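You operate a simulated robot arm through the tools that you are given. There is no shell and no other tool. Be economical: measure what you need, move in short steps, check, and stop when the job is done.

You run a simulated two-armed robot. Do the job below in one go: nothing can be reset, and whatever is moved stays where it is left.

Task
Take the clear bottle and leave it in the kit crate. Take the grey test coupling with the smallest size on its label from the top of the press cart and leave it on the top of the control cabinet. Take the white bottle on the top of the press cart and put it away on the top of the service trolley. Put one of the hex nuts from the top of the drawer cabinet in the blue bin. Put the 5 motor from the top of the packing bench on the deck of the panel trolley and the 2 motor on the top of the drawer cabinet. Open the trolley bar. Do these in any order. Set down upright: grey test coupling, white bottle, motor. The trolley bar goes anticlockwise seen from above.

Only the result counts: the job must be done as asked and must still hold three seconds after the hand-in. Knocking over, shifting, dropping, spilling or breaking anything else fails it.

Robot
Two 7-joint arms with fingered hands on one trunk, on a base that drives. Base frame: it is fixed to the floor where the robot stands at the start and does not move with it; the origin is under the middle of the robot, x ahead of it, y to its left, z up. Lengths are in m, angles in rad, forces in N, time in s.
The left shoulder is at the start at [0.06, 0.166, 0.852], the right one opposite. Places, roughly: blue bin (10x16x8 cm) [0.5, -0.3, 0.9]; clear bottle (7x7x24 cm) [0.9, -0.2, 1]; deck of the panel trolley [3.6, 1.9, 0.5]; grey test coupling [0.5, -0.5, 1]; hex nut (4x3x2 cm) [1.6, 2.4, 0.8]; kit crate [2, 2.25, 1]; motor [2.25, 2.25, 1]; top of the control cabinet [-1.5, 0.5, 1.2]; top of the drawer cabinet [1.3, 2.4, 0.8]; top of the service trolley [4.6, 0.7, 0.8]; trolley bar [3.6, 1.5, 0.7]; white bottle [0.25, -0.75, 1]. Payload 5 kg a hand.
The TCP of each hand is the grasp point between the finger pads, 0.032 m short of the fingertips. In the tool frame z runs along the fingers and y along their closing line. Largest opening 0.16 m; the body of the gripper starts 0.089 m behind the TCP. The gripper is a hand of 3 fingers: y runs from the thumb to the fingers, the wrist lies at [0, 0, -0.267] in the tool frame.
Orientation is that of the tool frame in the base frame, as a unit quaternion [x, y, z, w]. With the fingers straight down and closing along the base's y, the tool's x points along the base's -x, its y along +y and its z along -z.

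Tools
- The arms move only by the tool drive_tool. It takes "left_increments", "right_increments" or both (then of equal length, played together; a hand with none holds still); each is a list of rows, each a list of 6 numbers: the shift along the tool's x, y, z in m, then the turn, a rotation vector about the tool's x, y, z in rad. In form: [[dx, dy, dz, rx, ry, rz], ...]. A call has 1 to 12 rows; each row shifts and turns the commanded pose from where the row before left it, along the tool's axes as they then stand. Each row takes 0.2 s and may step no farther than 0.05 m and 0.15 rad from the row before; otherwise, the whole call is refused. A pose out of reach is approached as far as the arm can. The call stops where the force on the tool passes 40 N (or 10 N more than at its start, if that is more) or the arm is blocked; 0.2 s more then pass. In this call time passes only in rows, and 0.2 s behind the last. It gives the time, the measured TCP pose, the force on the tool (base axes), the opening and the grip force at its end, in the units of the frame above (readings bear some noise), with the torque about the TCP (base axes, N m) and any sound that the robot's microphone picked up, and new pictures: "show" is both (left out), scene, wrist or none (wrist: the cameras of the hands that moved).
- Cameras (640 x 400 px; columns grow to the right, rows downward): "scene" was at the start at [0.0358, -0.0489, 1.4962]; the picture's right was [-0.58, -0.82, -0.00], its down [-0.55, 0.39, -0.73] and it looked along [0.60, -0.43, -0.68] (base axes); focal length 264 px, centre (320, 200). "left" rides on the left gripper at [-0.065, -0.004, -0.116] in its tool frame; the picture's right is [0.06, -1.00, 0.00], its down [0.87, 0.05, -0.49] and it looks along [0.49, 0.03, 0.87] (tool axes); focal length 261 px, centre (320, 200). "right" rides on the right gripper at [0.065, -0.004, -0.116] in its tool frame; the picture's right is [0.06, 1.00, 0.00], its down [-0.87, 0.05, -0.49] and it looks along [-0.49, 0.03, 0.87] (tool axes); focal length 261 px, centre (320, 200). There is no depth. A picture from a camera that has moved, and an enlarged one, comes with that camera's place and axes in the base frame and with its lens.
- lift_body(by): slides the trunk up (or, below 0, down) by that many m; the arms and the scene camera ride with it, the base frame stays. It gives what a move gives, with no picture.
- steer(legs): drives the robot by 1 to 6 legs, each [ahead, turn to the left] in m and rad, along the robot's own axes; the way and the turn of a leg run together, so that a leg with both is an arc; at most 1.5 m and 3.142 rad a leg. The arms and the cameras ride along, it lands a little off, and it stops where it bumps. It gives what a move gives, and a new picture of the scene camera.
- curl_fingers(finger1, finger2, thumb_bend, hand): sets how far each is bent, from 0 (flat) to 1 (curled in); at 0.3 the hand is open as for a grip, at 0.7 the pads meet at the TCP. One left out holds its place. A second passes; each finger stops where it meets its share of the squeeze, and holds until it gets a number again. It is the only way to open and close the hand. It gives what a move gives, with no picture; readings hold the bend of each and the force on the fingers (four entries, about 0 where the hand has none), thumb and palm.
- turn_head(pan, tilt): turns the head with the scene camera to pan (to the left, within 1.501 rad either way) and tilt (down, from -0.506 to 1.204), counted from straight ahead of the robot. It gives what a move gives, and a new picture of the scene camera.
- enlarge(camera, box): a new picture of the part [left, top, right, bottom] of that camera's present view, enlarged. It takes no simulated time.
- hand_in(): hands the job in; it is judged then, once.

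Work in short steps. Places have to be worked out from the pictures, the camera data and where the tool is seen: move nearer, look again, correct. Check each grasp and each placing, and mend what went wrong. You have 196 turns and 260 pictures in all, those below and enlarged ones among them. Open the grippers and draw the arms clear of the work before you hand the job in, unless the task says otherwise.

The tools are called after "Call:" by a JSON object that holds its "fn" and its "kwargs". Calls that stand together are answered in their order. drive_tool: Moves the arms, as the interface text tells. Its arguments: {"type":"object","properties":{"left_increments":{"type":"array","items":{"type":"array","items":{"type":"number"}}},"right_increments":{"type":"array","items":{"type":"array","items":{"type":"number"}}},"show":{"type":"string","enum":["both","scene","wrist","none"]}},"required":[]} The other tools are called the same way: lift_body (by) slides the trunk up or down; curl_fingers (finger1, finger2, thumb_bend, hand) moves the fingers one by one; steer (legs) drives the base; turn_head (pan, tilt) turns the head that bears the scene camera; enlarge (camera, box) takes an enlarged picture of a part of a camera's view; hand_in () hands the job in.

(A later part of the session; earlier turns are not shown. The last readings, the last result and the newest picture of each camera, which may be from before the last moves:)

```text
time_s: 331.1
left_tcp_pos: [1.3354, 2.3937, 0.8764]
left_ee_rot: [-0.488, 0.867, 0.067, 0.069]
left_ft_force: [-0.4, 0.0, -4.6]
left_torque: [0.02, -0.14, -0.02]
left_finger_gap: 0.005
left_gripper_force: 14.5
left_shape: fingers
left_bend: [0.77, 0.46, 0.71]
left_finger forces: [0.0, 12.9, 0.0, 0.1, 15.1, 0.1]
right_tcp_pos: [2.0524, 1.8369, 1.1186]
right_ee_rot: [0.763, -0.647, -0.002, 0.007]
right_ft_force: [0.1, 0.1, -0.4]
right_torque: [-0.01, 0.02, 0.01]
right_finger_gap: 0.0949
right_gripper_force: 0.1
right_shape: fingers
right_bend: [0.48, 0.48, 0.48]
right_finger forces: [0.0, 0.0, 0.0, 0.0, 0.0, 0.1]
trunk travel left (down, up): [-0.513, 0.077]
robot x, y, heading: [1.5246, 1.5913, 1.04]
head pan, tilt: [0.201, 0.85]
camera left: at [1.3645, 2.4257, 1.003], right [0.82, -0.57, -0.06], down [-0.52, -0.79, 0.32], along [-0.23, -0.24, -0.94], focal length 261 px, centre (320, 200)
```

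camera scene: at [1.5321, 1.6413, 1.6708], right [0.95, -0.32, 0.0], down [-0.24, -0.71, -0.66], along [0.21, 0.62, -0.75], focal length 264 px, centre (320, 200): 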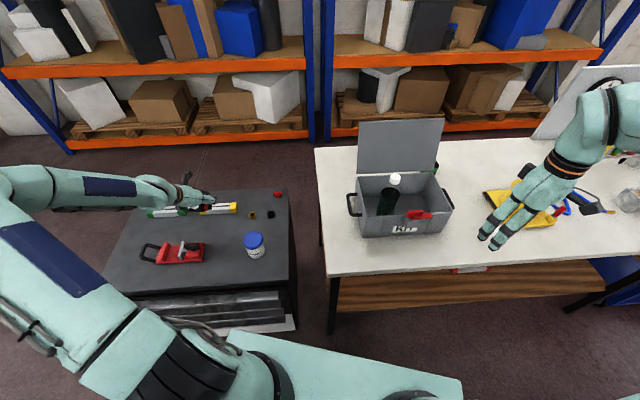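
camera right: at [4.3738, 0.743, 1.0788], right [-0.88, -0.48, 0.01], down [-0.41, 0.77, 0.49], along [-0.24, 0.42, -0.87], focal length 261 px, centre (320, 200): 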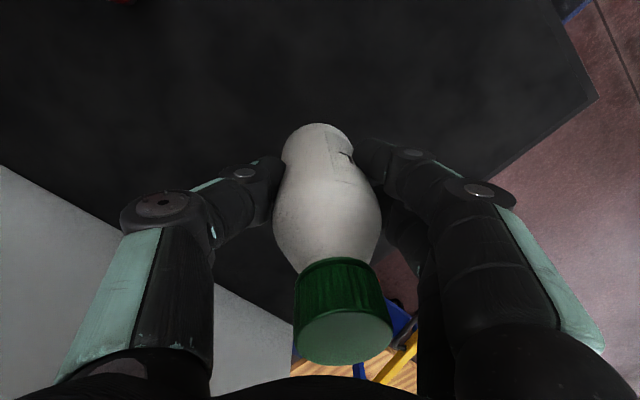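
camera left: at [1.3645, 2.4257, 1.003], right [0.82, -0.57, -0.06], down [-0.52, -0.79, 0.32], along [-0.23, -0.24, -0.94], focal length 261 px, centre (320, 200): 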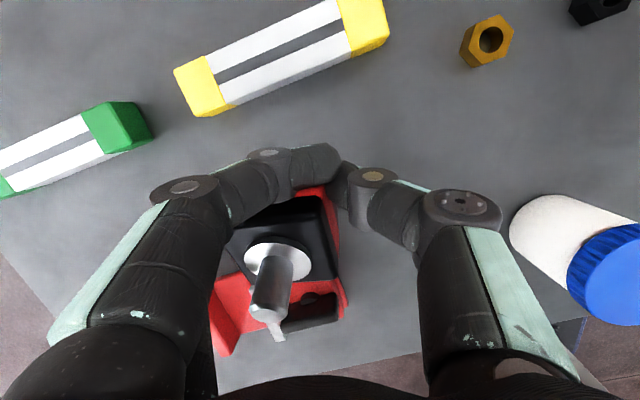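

The motor is now nearly upright over free space. I lower with the trunk 7 cm and look.

Call:
{"fn": "lift_body", "kwargs": {"by": -0.07}}

Call:
{"fn": "enlarge", "kwargs": {"camera": "left", "box": [0, 0, 640, 400]}}

Call:
{"fn": "enlarge", "kwargs": {"camera": "scene", "box": [130, 130, 330, 290]}}

```text
time_s: 332.1
left_tcp_pos: [1.3361, 2.3949, 0.8094]
left_ee_rot: [-0.487, 0.867, 0.069, 0.072]
left_ft_force: [4.6, 5.3, 17.0]
left_torque: [-0.14, 0.94, -0.23]
left_finger_gap: 0.0042
left_gripper_force: 25.0
left_shape: fingers
left_bend: [0.77, 0.46, 0.72]
left_finger forces: [21.0, 13.3, 0.0, 0.2, 16.8, 0.0]
right_tcp_pos: [2.0533, 1.8355, 1.0491]
right_ee_rot: [0.762, -0.647, -0.001, 0.006]
right_ft_force: [0.2, 0.4, -0.9]
right_torque: [0.01, 0.01, 0.01]
right_finger_gap: 0.095
right_gripper_force: 0.1
right_shape: fingers
right_bend: [0.48, 0.48, 0.48]
right_finger forces: [0.0, 0.0, 0.1, 0.1, 0.0, 0.0]
trunk travel left (down, up): [-0.443, 0.147]
robot x, y, heading: [1.5258, 1.595, 1.037]
head pan, tilt: [0.201, 0.85]
```

```text
1.00 times, centred on (320, 200) of left
camera zoom: at [1.3659, 2.4247, 0.9367], right [0.82, -0.57, -0.06], down [-0.52, -0.79, 0.32], along [-0.23, -0.23, -0.95], focal length 261 px, centre (320, 200)
```

zoom: 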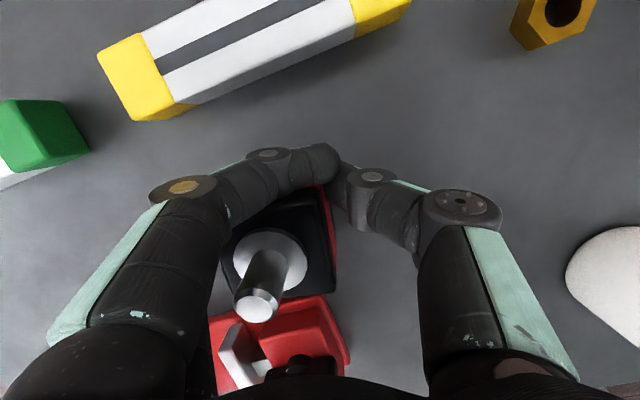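

```text
2.50 times, centred on (230, 210) of scene
camera zoom: at [1.5324, 1.6399, 1.5312], right [0.95, -0.32, 0.0], down [-0.24, -0.71, -0.66], along [0.21, 0.63, -0.75], focal length 661 px, centre (545, 175)
```

zoom: 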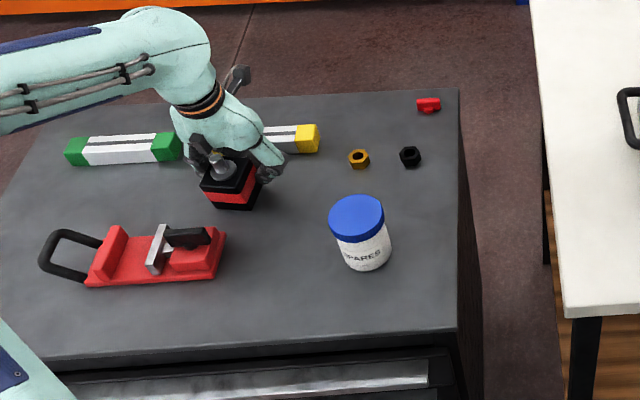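

Finger 1's tip is touching the top. It isn't holding the motor, so I open finger 1 only, then continue lowering.

Call:
{"fn": "curl_fingers", "kwargs": {"hand": "left", "finger1": 0.5}}

Call:
{"fn": "enlarge", "kwargs": {"camera": "left", "box": [0, 0, 640, 400]}}

Call:
{"fn": "enlarge", "kwargs": {"camera": "scene", "box": [170, 160, 270, 240]}}

```text
time_s: 333.1
left_tcp_pos: [1.3333, 2.3933, 0.8065]
left_ee_rot: [-0.489, 0.867, 0.066, 0.07]
left_ft_force: [0.3, -0.5, 1.6]
left_torque: [-0.13, 0.24, 0.07]
left_finger_gap: 0.0451
left_gripper_force: 15.3
left_shape: fingers
left_bend: [0.51, 0.45, 0.73]
left_finger forces: [1.6, 14.4, 0.0, 0.0, 14.0, 0.0]
right_tcp_pos: [2.0536, 1.8352, 1.0493]
right_ee_rot: [0.763, -0.646, -0.001, 0.007]
right_ft_force: [0.2, 0.3, 0.6]
right_torque: [0.0, -0.01, 0.02]
right_finger_gap: 0.095
right_gripper_force: 0.0
right_shape: fingers
right_bend: [0.48, 0.48, 0.48]
right_finger forces: [0.1, 0.1, 0.0, 0.0, 0.0, 0.0]
trunk travel left (down, up): [-0.443, 0.147]
robot x, y, heading: [1.5219, 1.5929, 1.039]
head pan, tilt: [0.201, 0.85]
```

```text
1.00 times, centred on (320, 200) of left
camera zoom: at [1.364, 2.4243, 0.9331], right [0.82, -0.56, -0.06], down [-0.52, -0.79, 0.32], along [-0.23, -0.23, -0.94], focal length 261 px, centre (320, 200)
```

zoom: 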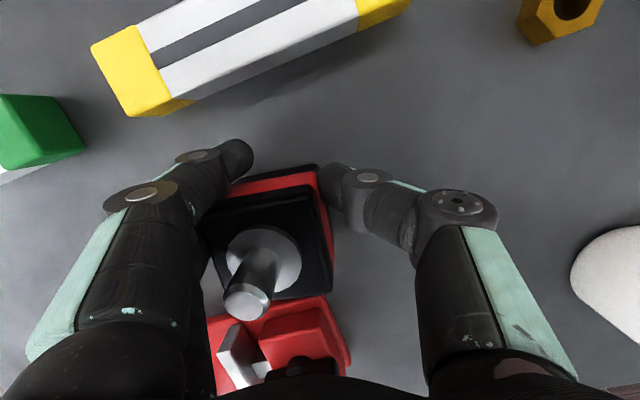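

```text
5.00 times, centred on (220, 200) of scene
camera zoom: at [1.5315, 1.6409, 1.5308], right [0.95, -0.32, 0.0], down [-0.24, -0.71, -0.66], along [0.21, 0.62, -0.75], focal length 1323 px, centre (820, 200)
```

zoom: 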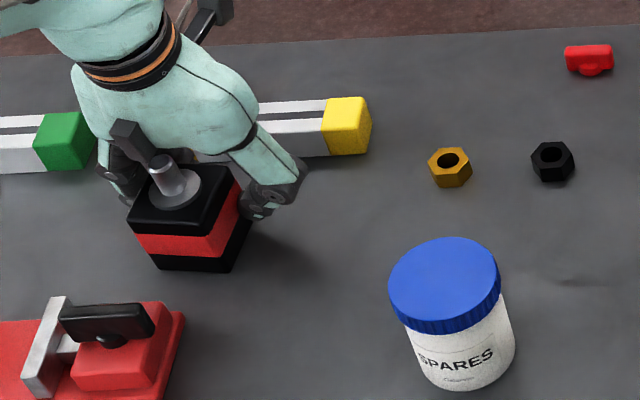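

The motor is just above the surface, slightly tilted. I lower a bit more so it seats flat.

Call:
{"fn": "lift_body", "kwargs": {"by": -0.006}}

Call:
{"fn": "enlarge", "kwargs": {"camera": "scene", "box": [170, 160, 270, 240]}}

```text
time_s: 333.7
left_tcp_pos: [1.3352, 2.3939, 0.8026]
left_ee_rot: [-0.488, 0.867, 0.07, 0.071]
left_ft_force: [-0.6, 2.2, 15.9]
left_torque: [-0.02, 0.81, -0.18]
left_finger_gap: 0.0457
left_gripper_force: 18.5
left_shape: fingers
left_bend: [0.5, 0.45, 0.74]
left_finger forces: [6.1, 16.8, 0.0, 0.0, 13.9, 0.0]
right_tcp_pos: [2.0516, 1.8342, 1.0445]
right_ee_rot: [0.762, -0.647, -0.003, 0.005]
right_ft_force: [-0.2, -0.4, 0.1]
right_torque: [0.02, 0.03, -0.02]
right_finger_gap: 0.0948
right_gripper_force: 0.0
right_shape: fingers
right_bend: [0.48, 0.48, 0.48]
right_finger forces: [0.1, 0.0, 0.1, 0.0, 0.0, 0.0]
trunk travel left (down, up): [-0.437, 0.153]
robot x, y, heading: [1.5238, 1.5953, 1.041]
head pan, tilt: [0.201, 0.85]
```

```text
5.00 times, centred on (220, 200) of scene
camera zoom: at [1.5318, 1.6399, 1.5251], right [0.95, -0.32, 0.0], down [-0.24, -0.71, -0.66], along [0.21, 0.63, -0.75], focal length 1323 px, centre (820, 200)
```

zoom: 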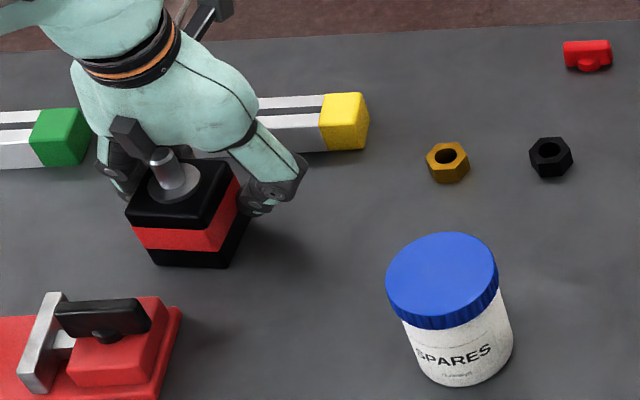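

It now sits level on the surface. I open the hand.

Call:
{"fn": "curl_fingers", "kwargs": {"hand": "left", "finger1": 0.44, "finger2": 0.4, "thumb_bend": 0.5}}

Call:
{"fn": "enlarge", "kwargs": {"camera": "scene", "box": [170, 160, 270, 240]}}

Call:
{"fn": "enlarge", "kwargs": {"camera": "left", "box": [0, 0, 640, 400]}}

```text
time_s: 334.7
left_tcp_pos: [1.3346, 2.3934, 0.8031]
left_ee_rot: [-0.488, 0.867, 0.069, 0.071]
left_ft_force: [-4.6, 3.0, 26.1]
left_torque: [-0.47, -0.81, -0.03]
left_finger_gap: 0.0891
left_gripper_force: 13.3
left_shape: fingers
left_bend: [0.44, 0.4, 0.54]
left_finger forces: [0.2, 0.2, 0.0, 0.0, 26.3, 0.1]
right_tcp_pos: [2.0522, 1.8347, 1.0434]
right_ee_rot: [0.763, -0.647, -0.002, 0.007]
right_ft_force: [-0.7, -0.6, 0.3]
right_torque: [-0.02, 0.03, -0.02]
right_finger_gap: 0.0949
right_gripper_force: 0.0
right_shape: fingers
right_bend: [0.48, 0.48, 0.48]
right_finger forces: [0.0, 0.0, 0.0, 0.0, 0.0, 0.0]
trunk travel left (down, up): [-0.437, 0.153]
robot x, y, heading: [1.5228, 1.5957, 1.046]
head pan, tilt: [0.201, 0.85]
```

```text
5.00 times, centred on (220, 200) of scene
camera zoom: at [1.5315, 1.639, 1.5251], right [0.95, -0.32, 0.0], down [-0.24, -0.71, -0.66], along [0.21, 0.63, -0.75], focal length 1323 px, centre (820, 200)
```

zoom: 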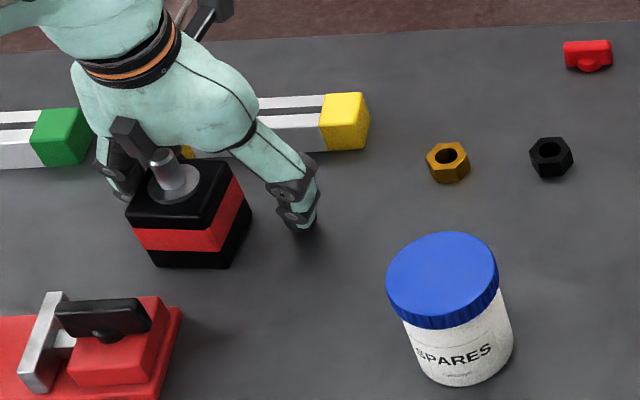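

```text
1.00 times, centred on (320, 200) of left
camera zoom: at [1.3648, 2.424, 0.9302], right [0.82, -0.57, -0.06], down [-0.52, -0.79, 0.32], along [-0.23, -0.23, -0.95], focal length 261 px, centre (320, 200)
```

zoom: 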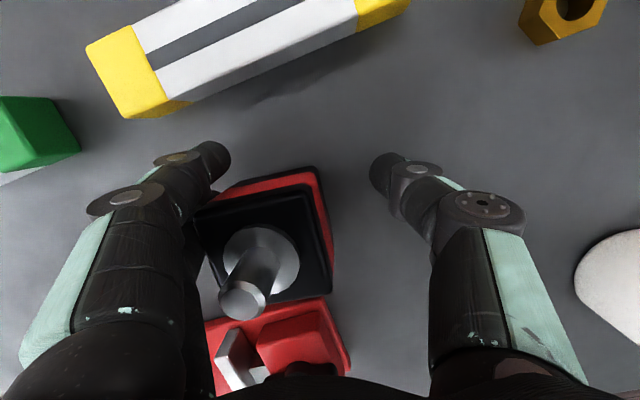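

The motor stands free. I relieve the thumb by raising 1 cm, shift the hand left a little, then raise clear.

Call:
{"fn": "lift_body", "kwargs": {"by": 0.01}}

Call:
{"fn": "drive_tool", "kwargs": {"left_increments": [[0, 0.012, 0, 0, 0, 0]], "show": "none"}}

Call:
{"fn": "lift_body", "kwargs": {"by": 0.14}}

Call:
{"fn": "enlarge", "kwargs": {"camera": "scene", "box": [130, 110, 330, 270]}}

Call:
{"fn": "enlarge", "kwargs": {"camera": "left", "box": [0, 0, 640, 400]}}

```text
time_s: 335.3
left_tcp_pos: [1.3352, 2.3931, 0.8103]
left_ee_rot: [-0.487, 0.868, 0.066, 0.07]
left_ft_force: [0.1, 0.7, 0.9]
left_torque: [-0.01, 0.0, 0.02]
left_finger_gap: 0.0993
left_gripper_force: 0.0
left_shape: fingers
left_bend: [0.44, 0.4, 0.5]
left_finger forces: [0.0, 0.0, 0.1, 0.1, 0.0, 0.0]
right_tcp_pos: [2.0524, 1.8344, 1.0521]
right_ee_rot: [0.762, -0.647, -0.001, 0.007]
right_ft_force: [0.3, -0.8, 0.3]
right_torque: [0.0, -0.02, 0.0]
right_finger_gap: 0.0951
right_gripper_force: 0.1
right_shape: fingers
right_bend: [0.48, 0.48, 0.48]
right_finger forces: [0.1, 0.1, 0.0, 0.0, 0.1, 0.0]
trunk travel left (down, up): [-0.447, 0.143]
robot x, y, heading: [1.5193, 1.5928, 1.042]
head pan, tilt: [0.201, 0.85]
```

```text
time_s: 335.7
left_tcp_pos: [1.324, 2.4002, 0.81]
left_ee_rot: [-0.488, 0.867, 0.067, 0.07]
left_ft_force: [0.4, -0.5, 0.5]
left_torque: [0.0, 0.01, -0.03]
left_finger_gap: 0.0993
left_gripper_force: 0.2
left_shape: fingers
left_bend: [0.44, 0.4, 0.5]
left_finger forces: [0.1, 0.0, 0.0, 0.0, 0.1, 0.1]
right_tcp_pos: [2.0519, 1.8349, 1.0529]
right_ee_rot: [0.762, -0.647, 0.0, 0.006]
right_ft_force: [0.1, -0.7, 0.0]
right_torque: [-0.02, -0.02, -0.04]
right_finger_gap: 0.0951
right_gripper_force: 0.0
right_shape: fingers
right_bend: [0.48, 0.48, 0.48]
right_finger forces: [0.0, 0.0, 0.0, 0.0, 0.1, 0.0]
trunk travel left (down, up): [-0.447, 0.143]
robot x, y, heading: [1.5227, 1.5901, 1.04]
head pan, tilt: [0.201, 0.85]
```

```text
time_s: 337.3
left_tcp_pos: [1.3245, 2.4009, 0.9514]
left_ee_rot: [-0.488, 0.867, 0.067, 0.071]
left_ft_force: [-0.9, -0.1, 0.5]
left_torque: [-0.02, 0.0, 0.01]
left_finger_gap: 0.0993
left_gripper_force: 0.1
left_shape: fingers
left_bend: [0.44, 0.4, 0.5]
left_finger forces: [0.0, 0.1, 0.0, 0.0, 0.1, 0.0]
right_tcp_pos: [2.0523, 1.8355, 1.1917]
right_ee_rot: [0.762, -0.647, -0.001, 0.006]
right_ft_force: [-0.5, -0.2, -0.6]
right_torque: [0.02, 0.0, 0.01]
right_finger_gap: 0.0951
right_gripper_force: 0.0
right_shape: fingers
right_bend: [0.48, 0.48, 0.48]
right_finger forces: [0.0, 0.0, 0.1, 0.0, 0.0, 0.1]
trunk travel left (down, up): [-0.587, 0.003]
robot x, y, heading: [1.5253, 1.5924, 1.035]
head pan, tilt: [0.201, 0.85]
```

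```text
2.50 times, centred on (230, 190) of scene
camera zoom: at [1.5315, 1.6413, 1.6748], right [0.95, -0.32, 0.0], down [-0.24, -0.71, -0.66], along [0.21, 0.62, -0.75], focal length 661 px, centre (545, 225)
```

zoom: 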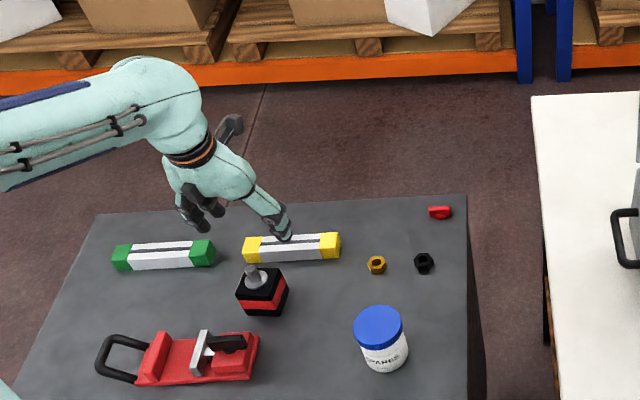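

```text
1.00 times, centred on (320, 200) of left
camera zoom: at [1.3541, 2.4314, 1.0775], right [0.82, -0.57, -0.06], down [-0.52, -0.79, 0.32], along [-0.23, -0.23, -0.94], focal length 261 px, centre (320, 200)
```

zoom: 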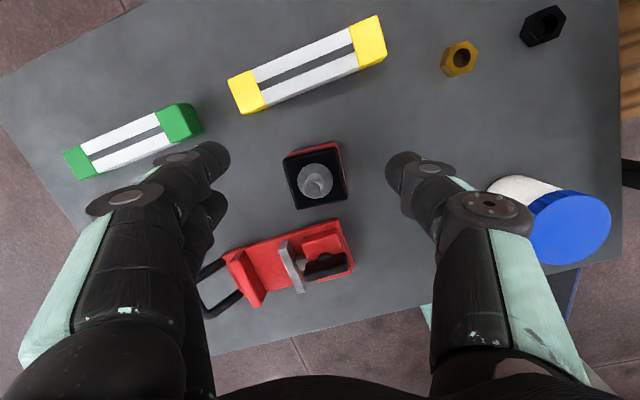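

Motor stands upright on the cabinet, everything else undisturbed. I check its label if visible.

Call:
{"fn": "enlarge", "kwargs": {"camera": "left", "box": [260, 120, 380, 230]}}

Call:
{"fn": "enlarge", "kwargs": {"camera": "scene", "box": [195, 190, 255, 240]}}

```text
3.64 times, centred on (320, 175) of left
camera zoom: at [1.3541, 2.4314, 1.0775], right [0.82, -0.57, -0.06], down [-0.52, -0.79, 0.32], along [-0.23, -0.23, -0.94], focal length 948 px, centre (320, 291)
```

zoom: 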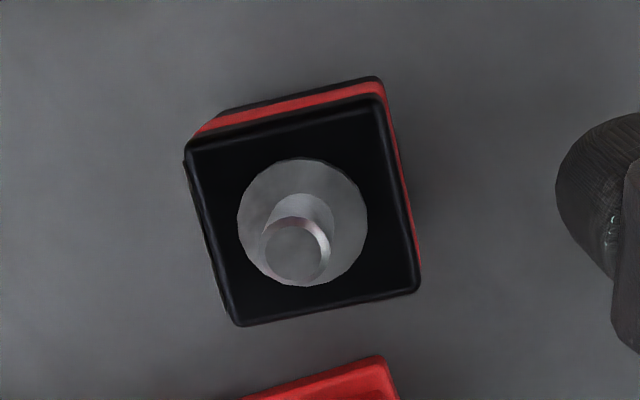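

```text
8.00 times, centred on (225, 215) of scene
camera zoom: at [1.5315, 1.6413, 1.6748], right [0.95, -0.32, 0.0], down [-0.24, -0.71, -0.66], along [0.21, 0.62, -0.75], focal length 2116 px, centre (1080, 80)
```

zoom: 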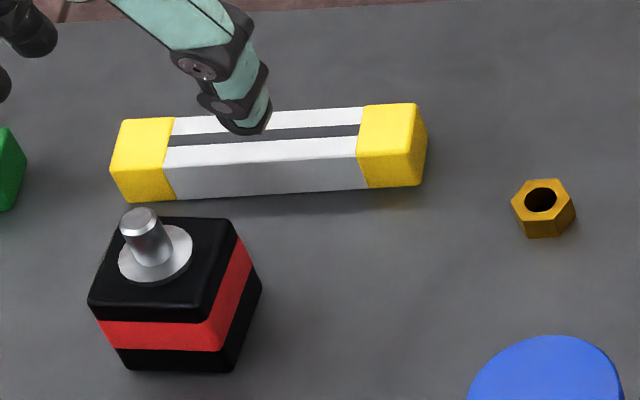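

Red motor is the only one left besides 3 and 5, so it is the 2. Now the hex nut: I turn the robot so the gold nut lies in front of the left hand.

Call:
{"fn": "steer", "kwargs": {"legs": [[0, 0.31]]}}

Call:
{"fn": "turn_head", "kwargs": {"pan": 0.0, "tilt": 0.85}}

```text
time_s: 338.7
left_tcp_pos: [1.0863, 2.2992, 0.9502]
left_ee_rot: [-0.616, 0.782, 0.076, 0.059]
left_ft_force: [0.4, -0.3, -0.3]
left_torque: [0.03, -0.04, 0.03]
left_finger_gap: 0.0993
left_gripper_force: 0.1
left_shape: fingers
left_bend: [0.44, 0.4, 0.5]
left_finger forces: [0.0, 0.1, 0.0, 0.1, 0.0, 0.1]
right_tcp_pos: [1.9524, 1.9859, 1.1939]
right_ee_rot: [0.853, -0.522, 0.0, 0.006]
right_ft_force: [0.3, -0.8, 0.0]
right_torque: [0.0, -0.02, 0.02]
right_finger_gap: 0.095
right_gripper_force: 0.0
right_shape: fingers
right_bend: [0.48, 0.48, 0.48]
right_finger forces: [0.1, 0.0, 0.1, 0.0, 0.1, 0.0]
trunk travel left (down, up): [-0.587, 0.003]
robot x, y, heading: [1.5231, 1.5897, 1.35]
head pan, tilt: [0.201, 0.85]
camera scene: at [1.5152, 1.6419, 1.6748], right [1.0, -0.02, 0.0], down [-0.01, -0.75, -0.66], along [0.01, 0.66, -0.75], focal length 264 px, centre (320, 200)
```

scene: 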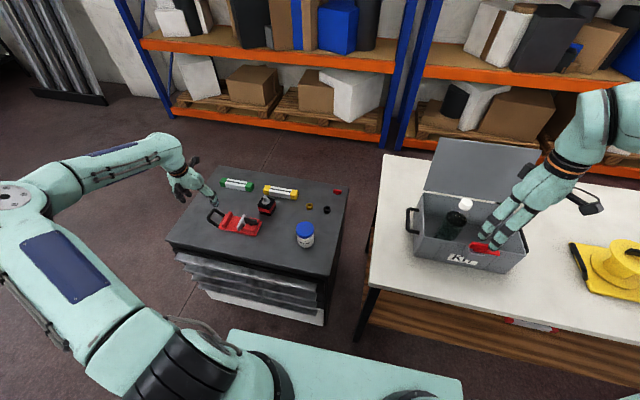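

```text
time_s: 339.5
left_tcp_pos: [1.0885, 2.3021, 0.9504]
left_ee_rot: [-0.616, 0.781, 0.078, 0.059]
left_ft_force: [0.5, 0.1, -0.3]
left_torque: [-0.01, -0.01, 0.04]
left_finger_gap: 0.0995
left_gripper_force: 0.0
left_shape: fingers
left_bend: [0.44, 0.4, 0.5]
left_finger forces: [0.1, 0.0, 0.0, 0.0, 0.0, 0.0]
right_tcp_pos: [1.9535, 1.9859, 1.1941]
right_ee_rot: [0.853, -0.521, -0.001, 0.007]
right_ft_force: [-0.5, 0.5, -0.3]
right_torque: [0.0, -0.02, 0.0]
right_finger_gap: 0.0952
right_gripper_force: 0.0
right_shape: fingers
right_bend: [0.48, 0.48, 0.48]
right_finger forces: [0.0, 0.0, 0.1, 0.0, 0.1, 0.0]
trunk travel left (down, up): [-0.587, 0.003]
robot x, y, heading: [1.5212, 1.5921, 1.349]
head pan, tilt: [0.0, 0.85]
camera scene: at [1.5319, 1.64, 1.6748], right [0.98, -0.22, 0.0], down [-0.16, -0.73, -0.66], along [0.14, 0.64, -0.75], focal length 264 px, centre (320, 200)
```

scene: 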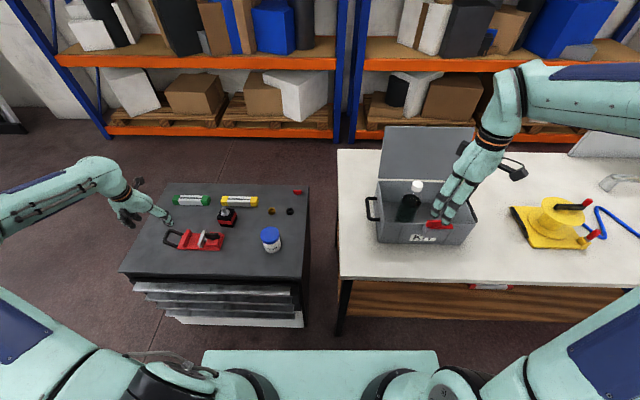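

I move the left hand to above the gold nut (~(1.478,2.403)).

Call:
{"fn": "drive_tool", "kwargs": {"left_increments": [[-0.0235, -0.0395, -0.003, 0, 0, 0], [-0.0235, -0.0395, -0.003, 0, 0, 0], [-0.0235, -0.0395, -0.003, 0, 0, 0], [-0.0235, -0.0395, -0.003, 0, 0, 0], [-0.0235, -0.0395, -0.003, 0, 0, 0], [-0.0235, -0.0395, -0.003, 0, 0, 0], [-0.0235, -0.0395, -0.003, 0, 0, 0], [-0.0235, -0.0395, -0.003, 0, 0, 0], [-0.0235, -0.0395, -0.003, 0, 0, 0]], "show": "both"}}

```text
time_s: 341.5
left_tcp_pos: [1.3106, 2.364, 0.9785]
left_ee_rot: [-0.617, 0.781, 0.078, 0.059]
left_ft_force: [0.2, -0.1, 0.4]
left_torque: [0.01, -0.02, -0.02]
left_finger_gap: 0.0991
left_gripper_force: 0.0
left_shape: fingers
left_bend: [0.44, 0.4, 0.5]
left_finger forces: [0.0, 0.0, 0.1, 0.0, 0.0, 0.0]
left hand out of reach, approached as far as the arm can: row 6, 7, 8, 9
right_tcp_pos: [1.9542, 1.9849, 1.1933]
right_ee_rot: [0.853, -0.522, -0.001, 0.007]
right_ft_force: [-0.3, -0.1, -0.2]
right_torque: [-0.02, -0.01, -0.06]
right_finger_gap: 0.0952
right_gripper_force: 0.0
right_shape: fingers
right_bend: [0.48, 0.48, 0.48]
right_finger forces: [0.0, 0.1, 0.1, 0.0, 0.0, 0.1]
trunk travel left (down, up): [-0.587, 0.003]
robot x, y, heading: [1.5207, 1.5916, 1.351]
head pan, tilt: [0.0, 0.85]
camera scene: at [1.5319, 1.64, 1.6748], right [0.98, -0.22, 0.0], down [-0.16, -0.73, -0.66], along [0.14, 0.64, -0.75], focal length 264 px, centre (320, 200)
camera left: at [1.3294, 2.4032, 1.1048], right [0.96, -0.29, -0.06], down [-0.25, -0.91, 0.32], along [-0.15, -0.29, -0.94], focal length 261 px, centre (320, 200)
```

scene: 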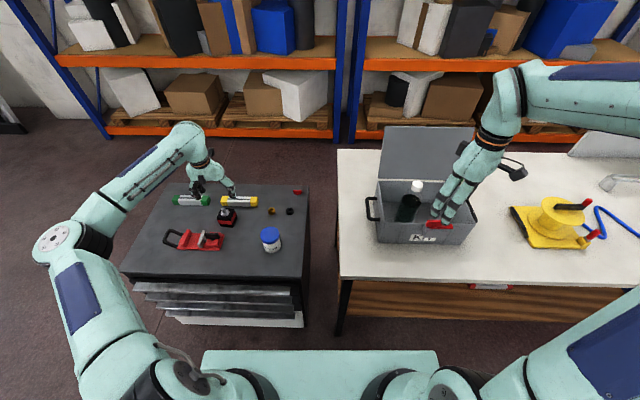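
left: 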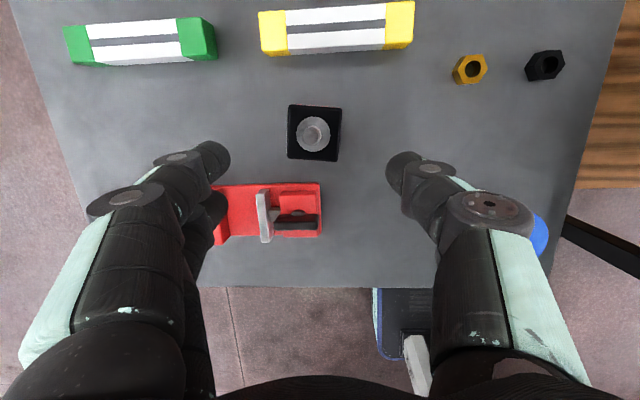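

The elbow is in an awkward branch. I retract the hand up and toward the robot's front to unwind it.

Call:
{"fn": "drive_tool", "kwargs": {"left_increments": [[0.01, 0, -0.045, 0, 0, 0], [0.0271, -0.02, -0.0238, 0, 0, 0], [0.0271, -0.026, -0.0238, 0, 0, 0], [0.0271, -0.026, -0.0238, 0, 0, 0], [0.0271, -0.026, -0.0238, 0, 0, 0], [0.0271, -0.026, -0.0238, 0, 0, 0], [0.0271, -0.026, -0.0238, 0, 0, 0], [0.0271, -0.026, -0.02, 0, 0.05, 0], [0.0271, -0.026, -0.01, 0, 0.05, 0], [0.0271, -0.026, 0, 0, 0.05, 0], [0.0271, -0.026, 0, 0, 0.05, 0]], "show": "scene"}}

```text
time_s: 343.9
left_tcp_pos: [1.4115, 2.0788, 1.1494]
left_ee_rot: [-0.62, 0.784, 0.023, -0.012]
left_ft_force: [0.5, 0.3, 0.2]
left_torque: [0.04, 0.03, -0.02]
left_finger_gap: 0.0995
left_gripper_force: 0.1
left_shape: fingers
left_bend: [0.44, 0.4, 0.5]
left_finger forces: [0.0, 0.0, 0.0, 0.0, 0.0, 0.0]
left hand out of reach, approached as far as the arm can: row 8, 9, 10, 11
right_tcp_pos: [1.9545, 1.9824, 1.1934]
right_ee_rot: [0.853, -0.522, -0.001, 0.005]
right_ft_force: [1.3, -0.4, -0.9]
right_torque: [0.06, 0.02, -0.03]
right_finger_gap: 0.0952
right_gripper_force: 0.0
right_shape: fingers
right_bend: [0.48, 0.48, 0.48]
right_finger forces: [0.0, 0.0, 0.0, 0.0, 0.0, 0.0]
trunk travel left (down, up): [-0.587, 0.003]
robot x, y, heading: [1.5218, 1.5936, 1.352]
head pan, tilt: [0.0, 0.85]
camera scene: at [1.5334, 1.6367, 1.675], right [0.98, -0.22, 0.0], down [-0.16, -0.73, -0.66], along [0.14, 0.65, -0.75], focal length 264 px, centre (320, 200)
```

scene: 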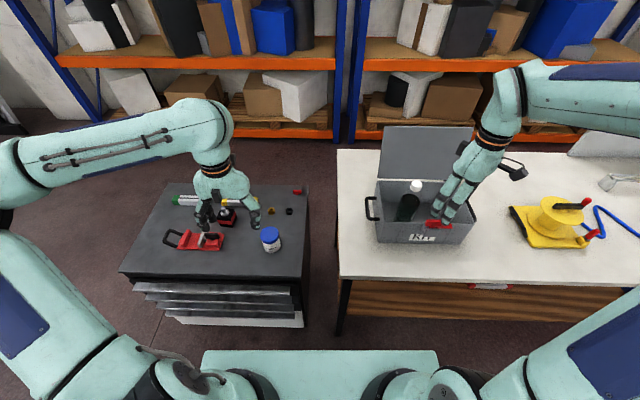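

The left arm stays awkward, so I use the right hand for the nut: I turn the robot left so the nut lies ahead of the right hand.

Call:
{"fn": "steer", "kwargs": {"legs": [[0, 0.48]]}}

Call:
{"fn": "turn_head", "kwargs": {"pan": -0.3, "tilt": 0.85}}

```text
time_s: 345.6
left_tcp_pos: [1.2006, 1.9759, 1.1483]
left_ee_rot: [0.787, -0.617, -0.016, 0.017]
left_ft_force: [0.2, 0.1, 0.2]
left_torque: [0.01, -0.04, -0.01]
left_finger_gap: 0.0997
left_gripper_force: 0.0
left_shape: fingers
left_bend: [0.44, 0.4, 0.5]
left_finger forces: [0.1, 0.0, 0.0, 0.0, 0.0, 0.1]
right_tcp_pos: [1.7275, 2.1369, 1.1928]
right_ee_rot: [0.952, -0.307, 0.001, 0.005]
right_ft_force: [0.7, -0.4, -1.1]
right_torque: [-0.04, -0.01, 0.03]
right_finger_gap: 0.0949
right_gripper_force: 0.0
right_shape: fingers
right_bend: [0.48, 0.48, 0.48]
right_finger forces: [0.1, 0.0, 0.0, 0.0, 0.0, 0.1]
trunk travel left (down, up): [-0.587, 0.003]
robot x, y, heading: [1.5228, 1.5913, 1.828]
head pan, tilt: [0.0, 0.85]
camera scene: at [1.5086, 1.6394, 1.6748], right [0.97, 0.25, 0.0], down [0.19, -0.73, -0.66], along [-0.17, 0.64, -0.75], focal length 264 px, centre (320, 200)
```

scene: 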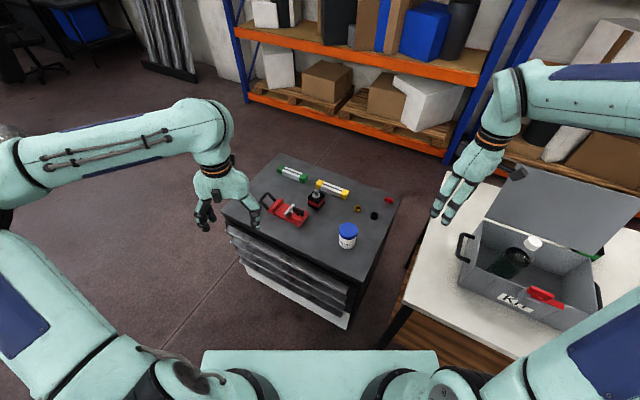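

```text
time_s: 346.4
left_tcp_pos: [1.1994, 1.977, 1.1495]
left_ee_rot: [0.787, -0.617, -0.018, 0.018]
left_ft_force: [-0.1, 0.1, 0.5]
left_torque: [-0.02, 0.03, 0.0]
left_finger_gap: 0.0995
left_gripper_force: 0.1
left_shape: fingers
left_bend: [0.44, 0.4, 0.5]
left_finger forces: [0.1, 0.0, 0.0, 0.0, 0.0, 0.1]
right_tcp_pos: [1.7282, 2.1377, 1.1936]
right_ee_rot: [0.952, -0.307, 0.002, 0.008]
right_ft_force: [1.1, 0.4, 0.1]
right_torque: [-0.01, -0.01, 0.0]
right_finger_gap: 0.0948
right_gripper_force: 0.1
right_shape: fingers
right_bend: [0.48, 0.48, 0.48]
right_finger forces: [0.0, 0.0, 0.0, 0.1, 0.0, 0.0]
trunk travel left (down, up): [-0.587, 0.003]
robot x, y, heading: [1.5232, 1.5939, 1.822]
head pan, tilt: [-0.3, 0.85]
camera scene: at [1.5325, 1.642, 1.6748], right [1.0, -0.05, 0.0], down [-0.03, -0.75, -0.66], along [0.03, 0.66, -0.75], focal length 264 px, centre (320, 200)
```

scene: 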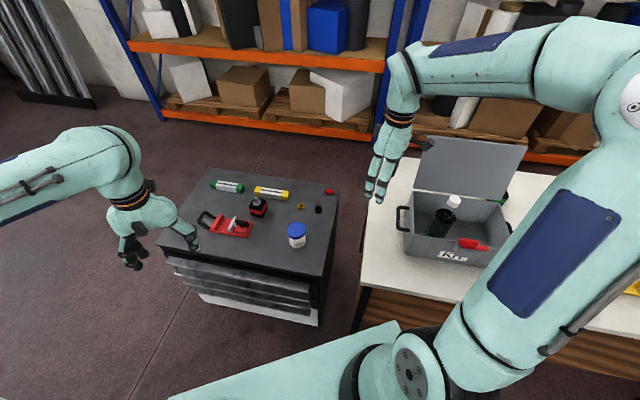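

I move the right hand to above the gold nut.

Call:
{"fn": "drive_tool", "kwargs": {"right_increments": [[-0.0398, -0.0077, 0.024, 0, 0, 0], [-0.0398, -0.0077, 0.024, 0, 0, 0], [-0.0398, -0.0077, 0.024, 0, 0, 0], [-0.0398, -0.0077, 0.024, 0, 0, 0], [-0.0398, -0.0077, 0.024, 0, 0, 0], [-0.0398, -0.0077, 0.024, 0, 0, 0], [-0.0398, -0.0077, 0.024, 0, 0, 0], [-0.0398, -0.0077, 0.024, 0, 0, 0], [-0.0398, -0.0077, 0.024, 0, 0, 0]], "show": "both"}}

Call:
{"fn": "curl_fingers", "kwargs": {"hand": "right", "finger1": 0.55, "finger2": 0.55, "thumb_bend": 0.55}}

```text
time_s: 348.4
left_tcp_pos: [1.2003, 1.9772, 1.1489]
left_ee_rot: [0.787, -0.617, -0.017, 0.017]
left_ft_force: [-0.3, 0.0, -0.3]
left_torque: [-0.03, -0.02, -0.02]
left_finger_gap: 0.0996
left_gripper_force: 0.1
left_shape: fingers
left_bend: [0.44, 0.4, 0.5]
left_finger forces: [0.0, 0.0, 0.1, 0.0, 0.0, 0.0]
right_tcp_pos: [1.4764, 2.4018, 0.9721]
right_ee_rot: [0.952, -0.307, 0.002, 0.007]
right_ft_force: [0.6, 0.9, 0.9]
right_torque: [-0.02, 0.0, -0.01]
right_finger_gap: 0.0951
right_gripper_force: 0.2
right_shape: fingers
right_bend: [0.48, 0.48, 0.48]
right_finger forces: [0.0, 0.0, 0.1, 0.0, 0.1, 0.0]
trunk travel left (down, up): [-0.587, 0.003]
robot x, y, heading: [1.5235, 1.5932, 1.827]
head pan, tilt: [-0.3, 0.85]
camera scene: at [1.5309, 1.6435, 1.6749], right [1.0, -0.05, 0.0], down [-0.03, -0.75, -0.66], along [0.03, 0.66, -0.75], focal length 264 px, centre (320, 200)
camera right: at [1.5317, 2.3706, 1.0887], right [-0.53, -0.85, 0.01], down [-0.74, 0.47, 0.49], along [-0.42, 0.25, -0.87], focal length 261 px, centre (320, 200)
```

scene: 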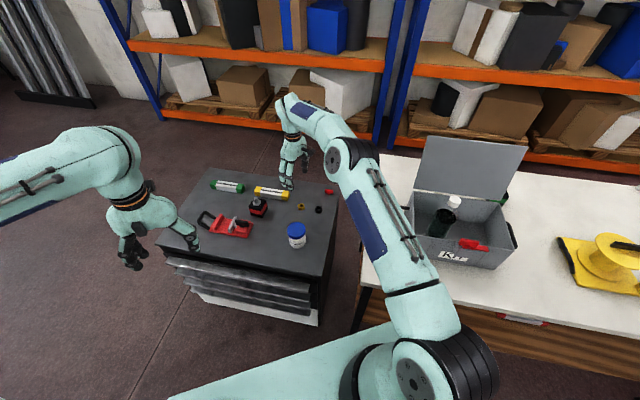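
right: 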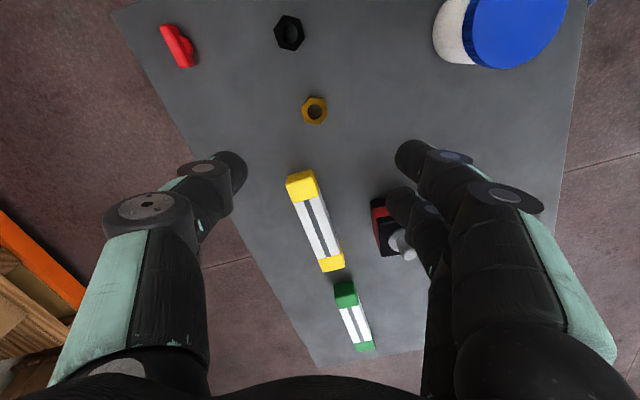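

```text
time_s: 349.4
left_tcp_pos: [1.2005, 1.9769, 1.1494]
left_ee_rot: [0.787, -0.617, -0.017, 0.018]
left_ft_force: [-0.5, -0.1, -1.4]
left_torque: [0.01, 0.0, -0.01]
left_finger_gap: 0.0995
left_gripper_force: 0.1
left_shape: fingers
left_bend: [0.44, 0.4, 0.5]
left_finger forces: [0.0, 0.1, 0.0, 0.0, 0.0, 0.0]
right_tcp_pos: [1.4781, 2.4028, 0.9719]
right_ee_rot: [0.952, -0.307, 0.002, 0.007]
right_ft_force: [-0.2, -0.3, 0.1]
right_torque: [0.02, -0.01, -0.01]
right_finger_gap: 0.0677
right_gripper_force: 0.1
right_shape: fingers
right_bend: [0.55, 0.55, 0.55]
right_finger forces: [0.0, 0.0, 0.1, 0.0, 0.1, 0.0]
trunk travel left (down, up): [-0.587, 0.003]
robot x, y, heading: [1.5233, 1.5897, 1.826]
head pan, tilt: [-0.3, 0.85]
```

Nut is centred. I lower most of the way and re-check alignment.

Call:
{"fn": "drive_tool", "kwargs": {"right_increments": [[0.004, -0.002, 0.04, 0, 0, 0], [0, 0, 0.045, 0, 0, 0], [0, 0, 0.045, 0, 0, 0]], "show": "wrist"}}

```text
time_s: 350.2
left_tcp_pos: [1.1997, 1.9773, 1.1486]
left_ee_rot: [0.786, -0.617, -0.016, 0.018]
left_ft_force: [0.7, 0.0, 0.4]
left_torque: [-0.02, 0.06, -0.01]
left_finger_gap: 0.0995
left_gripper_force: 0.0
left_shape: fingers
left_bend: [0.44, 0.4, 0.5]
left_finger forces: [0.0, 0.0, 0.0, 0.1, 0.0, 0.1]
right_tcp_pos: [1.4802, 2.3991, 0.8436]
right_ee_rot: [0.952, -0.307, 0.002, 0.006]
right_ft_force: [0.9, 0.1, 0.3]
right_torque: [-0.01, 0.02, -0.01]
right_finger_gap: 0.0674
right_gripper_force: 0.1
right_shape: fingers
right_bend: [0.55, 0.55, 0.55]
right_finger forces: [0.0, 0.1, 0.0, 0.0, 0.1, 0.1]
trunk travel left (down, up): [-0.587, 0.003]
robot x, y, heading: [1.5229, 1.5956, 1.821]
head pan, tilt: [-0.3, 0.85]
camera right: at [1.5354, 2.3658, 0.9602], right [-0.53, -0.85, 0.01], down [-0.74, 0.47, 0.49], along [-0.42, 0.25, -0.87], focal length 261 px, centre (320, 200)
```

right: 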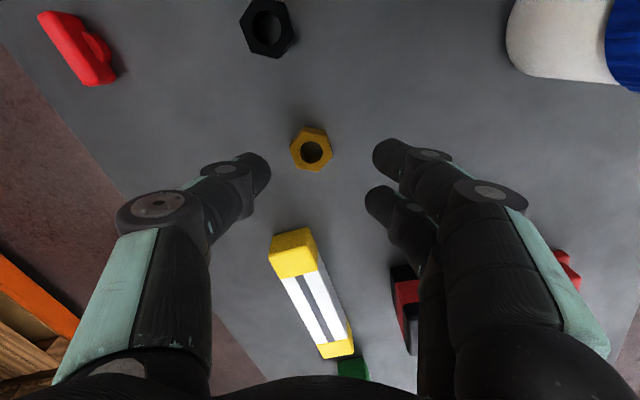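

Slight offset corrected; I lower to nut height.

Call:
{"fn": "drive_tool", "kwargs": {"right_increments": [[0, -0.006, 0.02, 0, 0, 0], [0, 0, 0.02, 0, 0, 0], [0, 0, 0.012, 0, 0, 0]], "show": "wrist"}}

```text
time_s: 351.0
left_tcp_pos: [1.2015, 1.974, 1.1508]
left_ee_rot: [0.787, -0.616, -0.018, 0.016]
left_ft_force: [0.3, 0.6, 0.3]
left_torque: [-0.01, 0.0, 0.02]
left_finger_gap: 0.0996
left_gripper_force: 0.0
left_shape: fingers
left_bend: [0.44, 0.4, 0.5]
left_finger forces: [0.0, 0.0, 0.1, 0.0, 0.0, 0.0]
right_tcp_pos: [1.4851, 2.4062, 0.7997]
right_ee_rot: [0.951, -0.309, -0.001, 0.001]
right_ft_force: [3.4, -2.2, 33.1]
right_torque: [0.66, -0.71, -0.16]
right_finger_gap: 0.0663
right_gripper_force: 17.3
right_shape: fingers
right_bend: [0.55, 0.55, 0.56]
right_finger forces: [3.4, 3.0, 0.1, 0.1, 27.1, 0.1]
trunk travel left (down, up): [-0.587, 0.003]
robot x, y, heading: [1.5227, 1.5941, 1.823]
head pan, tilt: [-0.3, 0.85]
camera right: at [1.5396, 2.3706, 0.9165], right [-0.53, -0.85, 0.0], down [-0.73, 0.47, 0.49], along [-0.42, 0.26, -0.87], focal length 261 px, centre (320, 200)
```

right: 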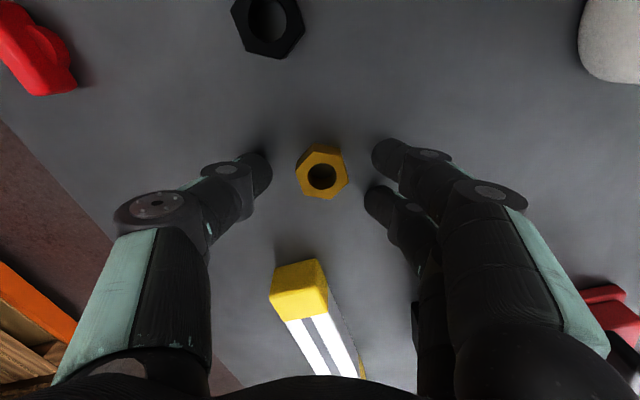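

Fingertips touch the top with the nut centred. I raise 4 mm and close.

Call:
{"fn": "drive_tool", "kwargs": {"right_increments": [[0, 0, -0.006, 0, 0, 0]], "show": "none"}}

Call:
{"fn": "curl_fingers", "kwargs": {"hand": "right", "finger1": 0.72, "finger2": 0.72, "thumb_bend": 0.72}}

Call:
{"fn": "enlarge", "kwargs": {"camera": "right", "box": [160, 60, 480, 300]}}

```text
time_s: 351.4
left_tcp_pos: [1.2005, 1.9744, 1.1499]
left_ee_rot: [0.787, -0.616, -0.017, 0.017]
left_ft_force: [0.7, 0.7, -0.2]
left_torque: [0.01, -0.01, 0.02]
left_finger_gap: 0.0997
left_gripper_force: 0.0
left_shape: fingers
left_bend: [0.44, 0.4, 0.5]
left_finger forces: [0.0, 0.0, 0.0, 0.1, 0.0, 0.0]
right_tcp_pos: [1.483, 2.4018, 0.8008]
right_ee_rot: [0.952, -0.306, 0.0, 0.004]
right_ft_force: [-1.5, 3.8, 22.3]
right_torque: [1.06, -0.47, 0.2]
right_finger_gap: 0.068
right_gripper_force: 11.3
right_shape: fingers
right_bend: [0.55, 0.55, 0.56]
right_finger forces: [0.0, 0.0, 0.0, 0.1, 22.8, 0.0]
trunk travel left (down, up): [-0.587, 0.003]
robot x, y, heading: [1.5231, 1.596, 1.824]
head pan, tilt: [-0.3, 0.85]
```

```text
time_s: 352.4
left_tcp_pos: [1.2002, 1.9765, 1.1484]
left_ee_rot: [0.787, -0.617, -0.017, 0.018]
left_ft_force: [0.4, -0.5, -0.6]
left_torque: [-0.01, -0.02, 0.01]
left_finger_gap: 0.0998
left_gripper_force: 0.2
left_shape: fingers
left_bend: [0.44, 0.4, 0.5]
left_finger forces: [0.0, 0.1, 0.0, 0.0, 0.0, 0.0]
right_tcp_pos: [1.4835, 2.4021, 0.7973]
right_ee_rot: [0.951, -0.308, 0.001, 0.007]
right_ft_force: [0.6, 0.2, -0.4]
right_torque: [0.01, 0.01, 0.06]
right_finger_gap: 0.0307
right_gripper_force: 14.8
right_shape: fingers
right_bend: [0.67, 0.68, 0.68]
right_finger forces: [8.4, 7.1, 0.0, 0.1, 14.5, 0.0]
trunk travel left (down, up): [-0.587, 0.003]
robot x, y, heading: [1.5228, 1.5951, 1.824]
head pan, tilt: [-0.3, 0.85]
```

```text
1.67 times, centred on (320, 180) of right
camera zoom: at [1.5389, 2.3696, 0.9143], right [-0.53, -0.85, 0.01], down [-0.74, 0.47, 0.49], along [-0.42, 0.25, -0.87], focal length 434 px, centre (320, 233)
```

zoom: 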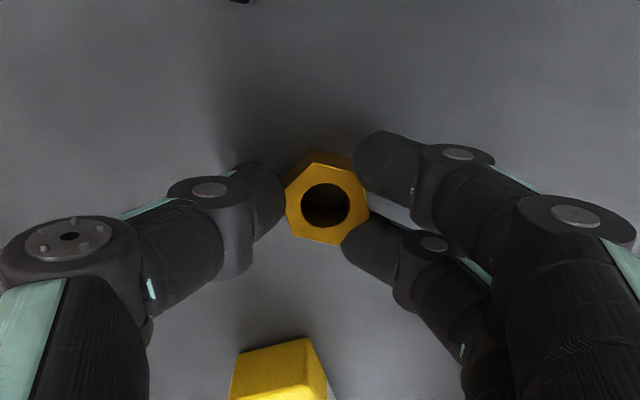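

Nicely gripped between thumb and both fingers. I lift it.

Call:
{"fn": "drive_tool", "kwargs": {"right_increments": [[0, 0, -0.02, 0, 0, 0], [0, 0, -0.04, 0, 0, 0], [0, 0, -0.05, 0, 0, 0], [0, 0, -0.05, 0, 0, 0], [0, 0, -0.05, 0, 0, 0], [0, 0, -0.05, 0, 0, 0]], "show": "both"}}

```text
time_s: 353.8
left_tcp_pos: [1.2004, 1.9753, 1.1487]
left_ee_rot: [0.787, -0.617, -0.018, 0.018]
left_ft_force: [0.3, 0.4, -0.8]
left_torque: [0.01, 0.01, -0.01]
left_finger_gap: 0.0995
left_gripper_force: 0.0
left_shape: fingers
left_bend: [0.44, 0.4, 0.5]
left_finger forces: [0.1, 0.0, 0.1, 0.0, 0.1, 0.0]
right_tcp_pos: [1.4827, 2.4057, 1.0592]
right_ee_rot: [0.952, -0.307, 0.001, 0.007]
right_ft_force: [0.5, -0.5, 0.0]
right_torque: [0.01, 0.01, -0.02]
right_finger_gap: 0.0306
right_gripper_force: 14.9
right_shape: fingers
right_bend: [0.68, 0.69, 0.68]
right_finger forces: [8.4, 7.1, 0.1, 0.0, 14.3, 0.0]
trunk travel left (down, up): [-0.587, 0.003]
robot x, y, heading: [1.5208, 1.5901, 1.822]
head pan, tilt: [-0.3, 0.85]
camera scene: at [1.5325, 1.6415, 1.6748], right [1.0, -0.05, 0.0], down [-0.04, -0.75, -0.66], along [0.03, 0.66, -0.75], focal length 264 px, centre (320, 200)
camera right: at [1.5388, 2.3719, 1.1761], right [-0.53, -0.85, 0.01], down [-0.74, 0.47, 0.49], along [-0.42, 0.25, -0.87], focal length 261 px, centre (320, 200)
```

scene: 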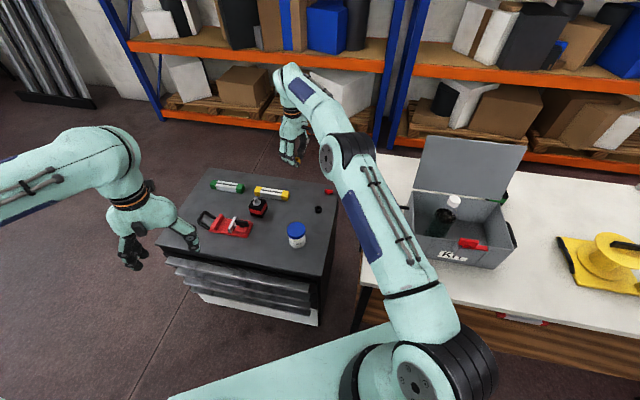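
right: 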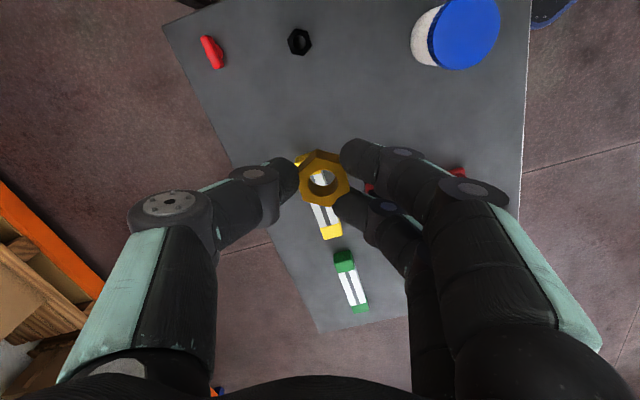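

Nut secured. I draw the hand in and drive back to the press cart.

Call:
{"fn": "drive_tool", "kwargs": {"right_increments": [[0.031, 0.0306, -0.01, 0, 0, 0], [0.031, 0.0306, -0.01, 0, 0, 0], [0.031, 0.0306, -0.01, 0, 0, 0], [0.031, 0.0306, -0.01, 0, 0, 0], [0.031, 0.0306, -0.01, 0, 0, 0], [0.031, 0.0306, -0.01, 0, 0, 0], [0.031, 0.0306, -0.01, 0, 0, 0]], "show": "none"}}

Call:
{"fn": "steer", "kwargs": {"legs": [[-0.4, 0], [0, 1.32], [1.5, 0], [0.38, 0], [0, 1.62], [1.0, 0]]}}

Call:
{"fn": "turn_head", "kwargs": {"pan": 0.7, "tilt": 0.7}}

```text
time_s: 355.4
left_tcp_pos: [1.2002, 1.9749, 1.149]
left_ee_rot: [0.787, -0.617, -0.017, 0.016]
left_ft_force: [-0.9, 0.0, 0.3]
left_torque: [0.04, 0.0, 0.02]
left_finger_gap: 0.0996
left_gripper_force: 0.1
left_shape: fingers
left_bend: [0.44, 0.4, 0.5]
left_finger forces: [0.0, 0.1, 0.1, 0.0, 0.1, 0.1]
right_tcp_pos: [1.5368, 2.1039, 1.1322]
right_ee_rot: [0.952, -0.307, 0.001, 0.006]
right_ft_force: [0.7, -0.7, 0.4]
right_torque: [0.0, 0.0, -0.01]
right_finger_gap: 0.0306
right_gripper_force: 14.2
right_shape: fingers
right_bend: [0.68, 0.69, 0.68]
right_finger forces: [8.1, 6.9, 0.1, 0.0, 13.8, 0.0]
trunk travel left (down, up): [-0.587, 0.003]
robot x, y, heading: [1.5252, 1.5899, 1.827]
head pan, tilt: [-0.3, 0.85]
```

```text
time_s: 378.9
left_tcp_pos: [0.023, -0.2185, 1.1483]
left_ee_rot: [0.69, 0.724, 0.016, 0.019]
left_ft_force: [-0.1, -0.4, 0.0]
left_torque: [-0.01, 0.01, -0.01]
left_finger_gap: 0.0994
left_gripper_force: 0.0
left_shape: fingers
left_bend: [0.44, 0.4, 0.5]
left_finger forces: [0.0, 0.0, 0.0, 0.0, 0.0, 0.0]
right_tcp_pos: [-0.3317, -0.2811, 1.1316]
right_ee_rot: [0.398, 0.917, 0.007, -0.001]
right_ft_force: [-0.6, 0.3, -0.2]
right_torque: [0.05, 0.0, 0.0]
right_finger_gap: 0.0297
right_gripper_force: 13.4
right_shape: fingers
right_bend: [0.68, 0.69, 0.68]
right_finger forces: [6.8, 6.4, 0.0, 0.1, 12.9, 0.1]
trunk travel left (down, up): [-0.587, 0.003]
robot x, y, heading: [-0.2216, 0.2189, -1.511]
head pan, tilt: [-0.3, 0.85]
camera scene: at [-0.2422, 0.1726, 1.6748], right [-0.97, 0.24, 0.0], down [0.18, 0.73, -0.66], along [-0.16, -0.64, -0.75], focal length 264 px, centre (320, 200)
```

scene: 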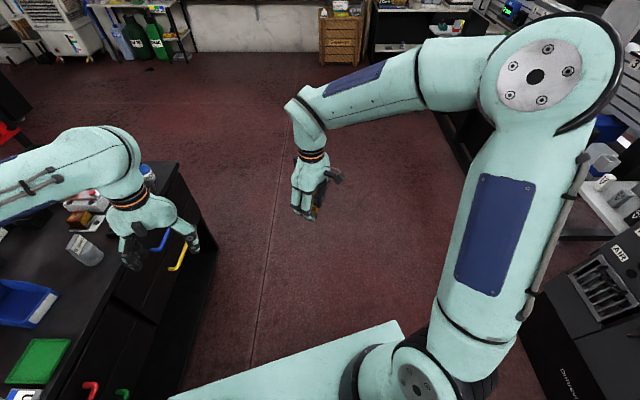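

```text
time_s: 380.2
left_tcp_pos: [0.0236, -0.2178, 1.1482]
left_ee_rot: [0.69, 0.724, 0.016, 0.018]
left_ft_force: [0.3, 0.6, 0.1]
left_torque: [-0.04, 0.0, -0.02]
left_finger_gap: 0.0994
left_gripper_force: 0.1
left_shape: fingers
left_bend: [0.44, 0.4, 0.5]
left_finger forces: [0.1, 0.0, 0.1, 0.1, 0.1, 0.0]
right_tcp_pos: [-0.3322, -0.2819, 1.1328]
right_ee_rot: [0.398, 0.917, 0.007, 0.0]
right_ft_force: [-0.4, 0.4, -1.0]
right_torque: [-0.01, -0.01, 0.04]
right_finger_gap: 0.0295
right_gripper_force: 12.9
right_shape: fingers
right_bend: [0.68, 0.69, 0.68]
right_finger forces: [6.8, 6.4, 0.1, 0.0, 12.9, 0.0]
trunk travel left (down, up): [-0.587, 0.003]
robot x, y, heading: [-0.223, 0.2197, -1.515]
head pan, tilt: [0.7, 0.7]
camera scene: at [-0.1652, 0.1874, 1.6871], right [-0.73, -0.69, 0.0], down [-0.44, 0.47, -0.76], along [0.53, -0.56, -0.64], focal length 264 px, centre (320, 200)
```

scene: 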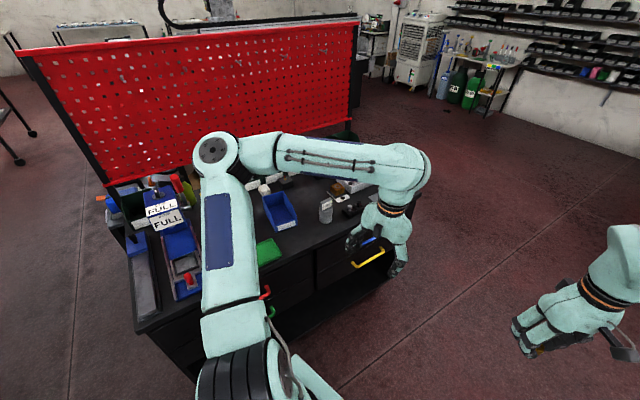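

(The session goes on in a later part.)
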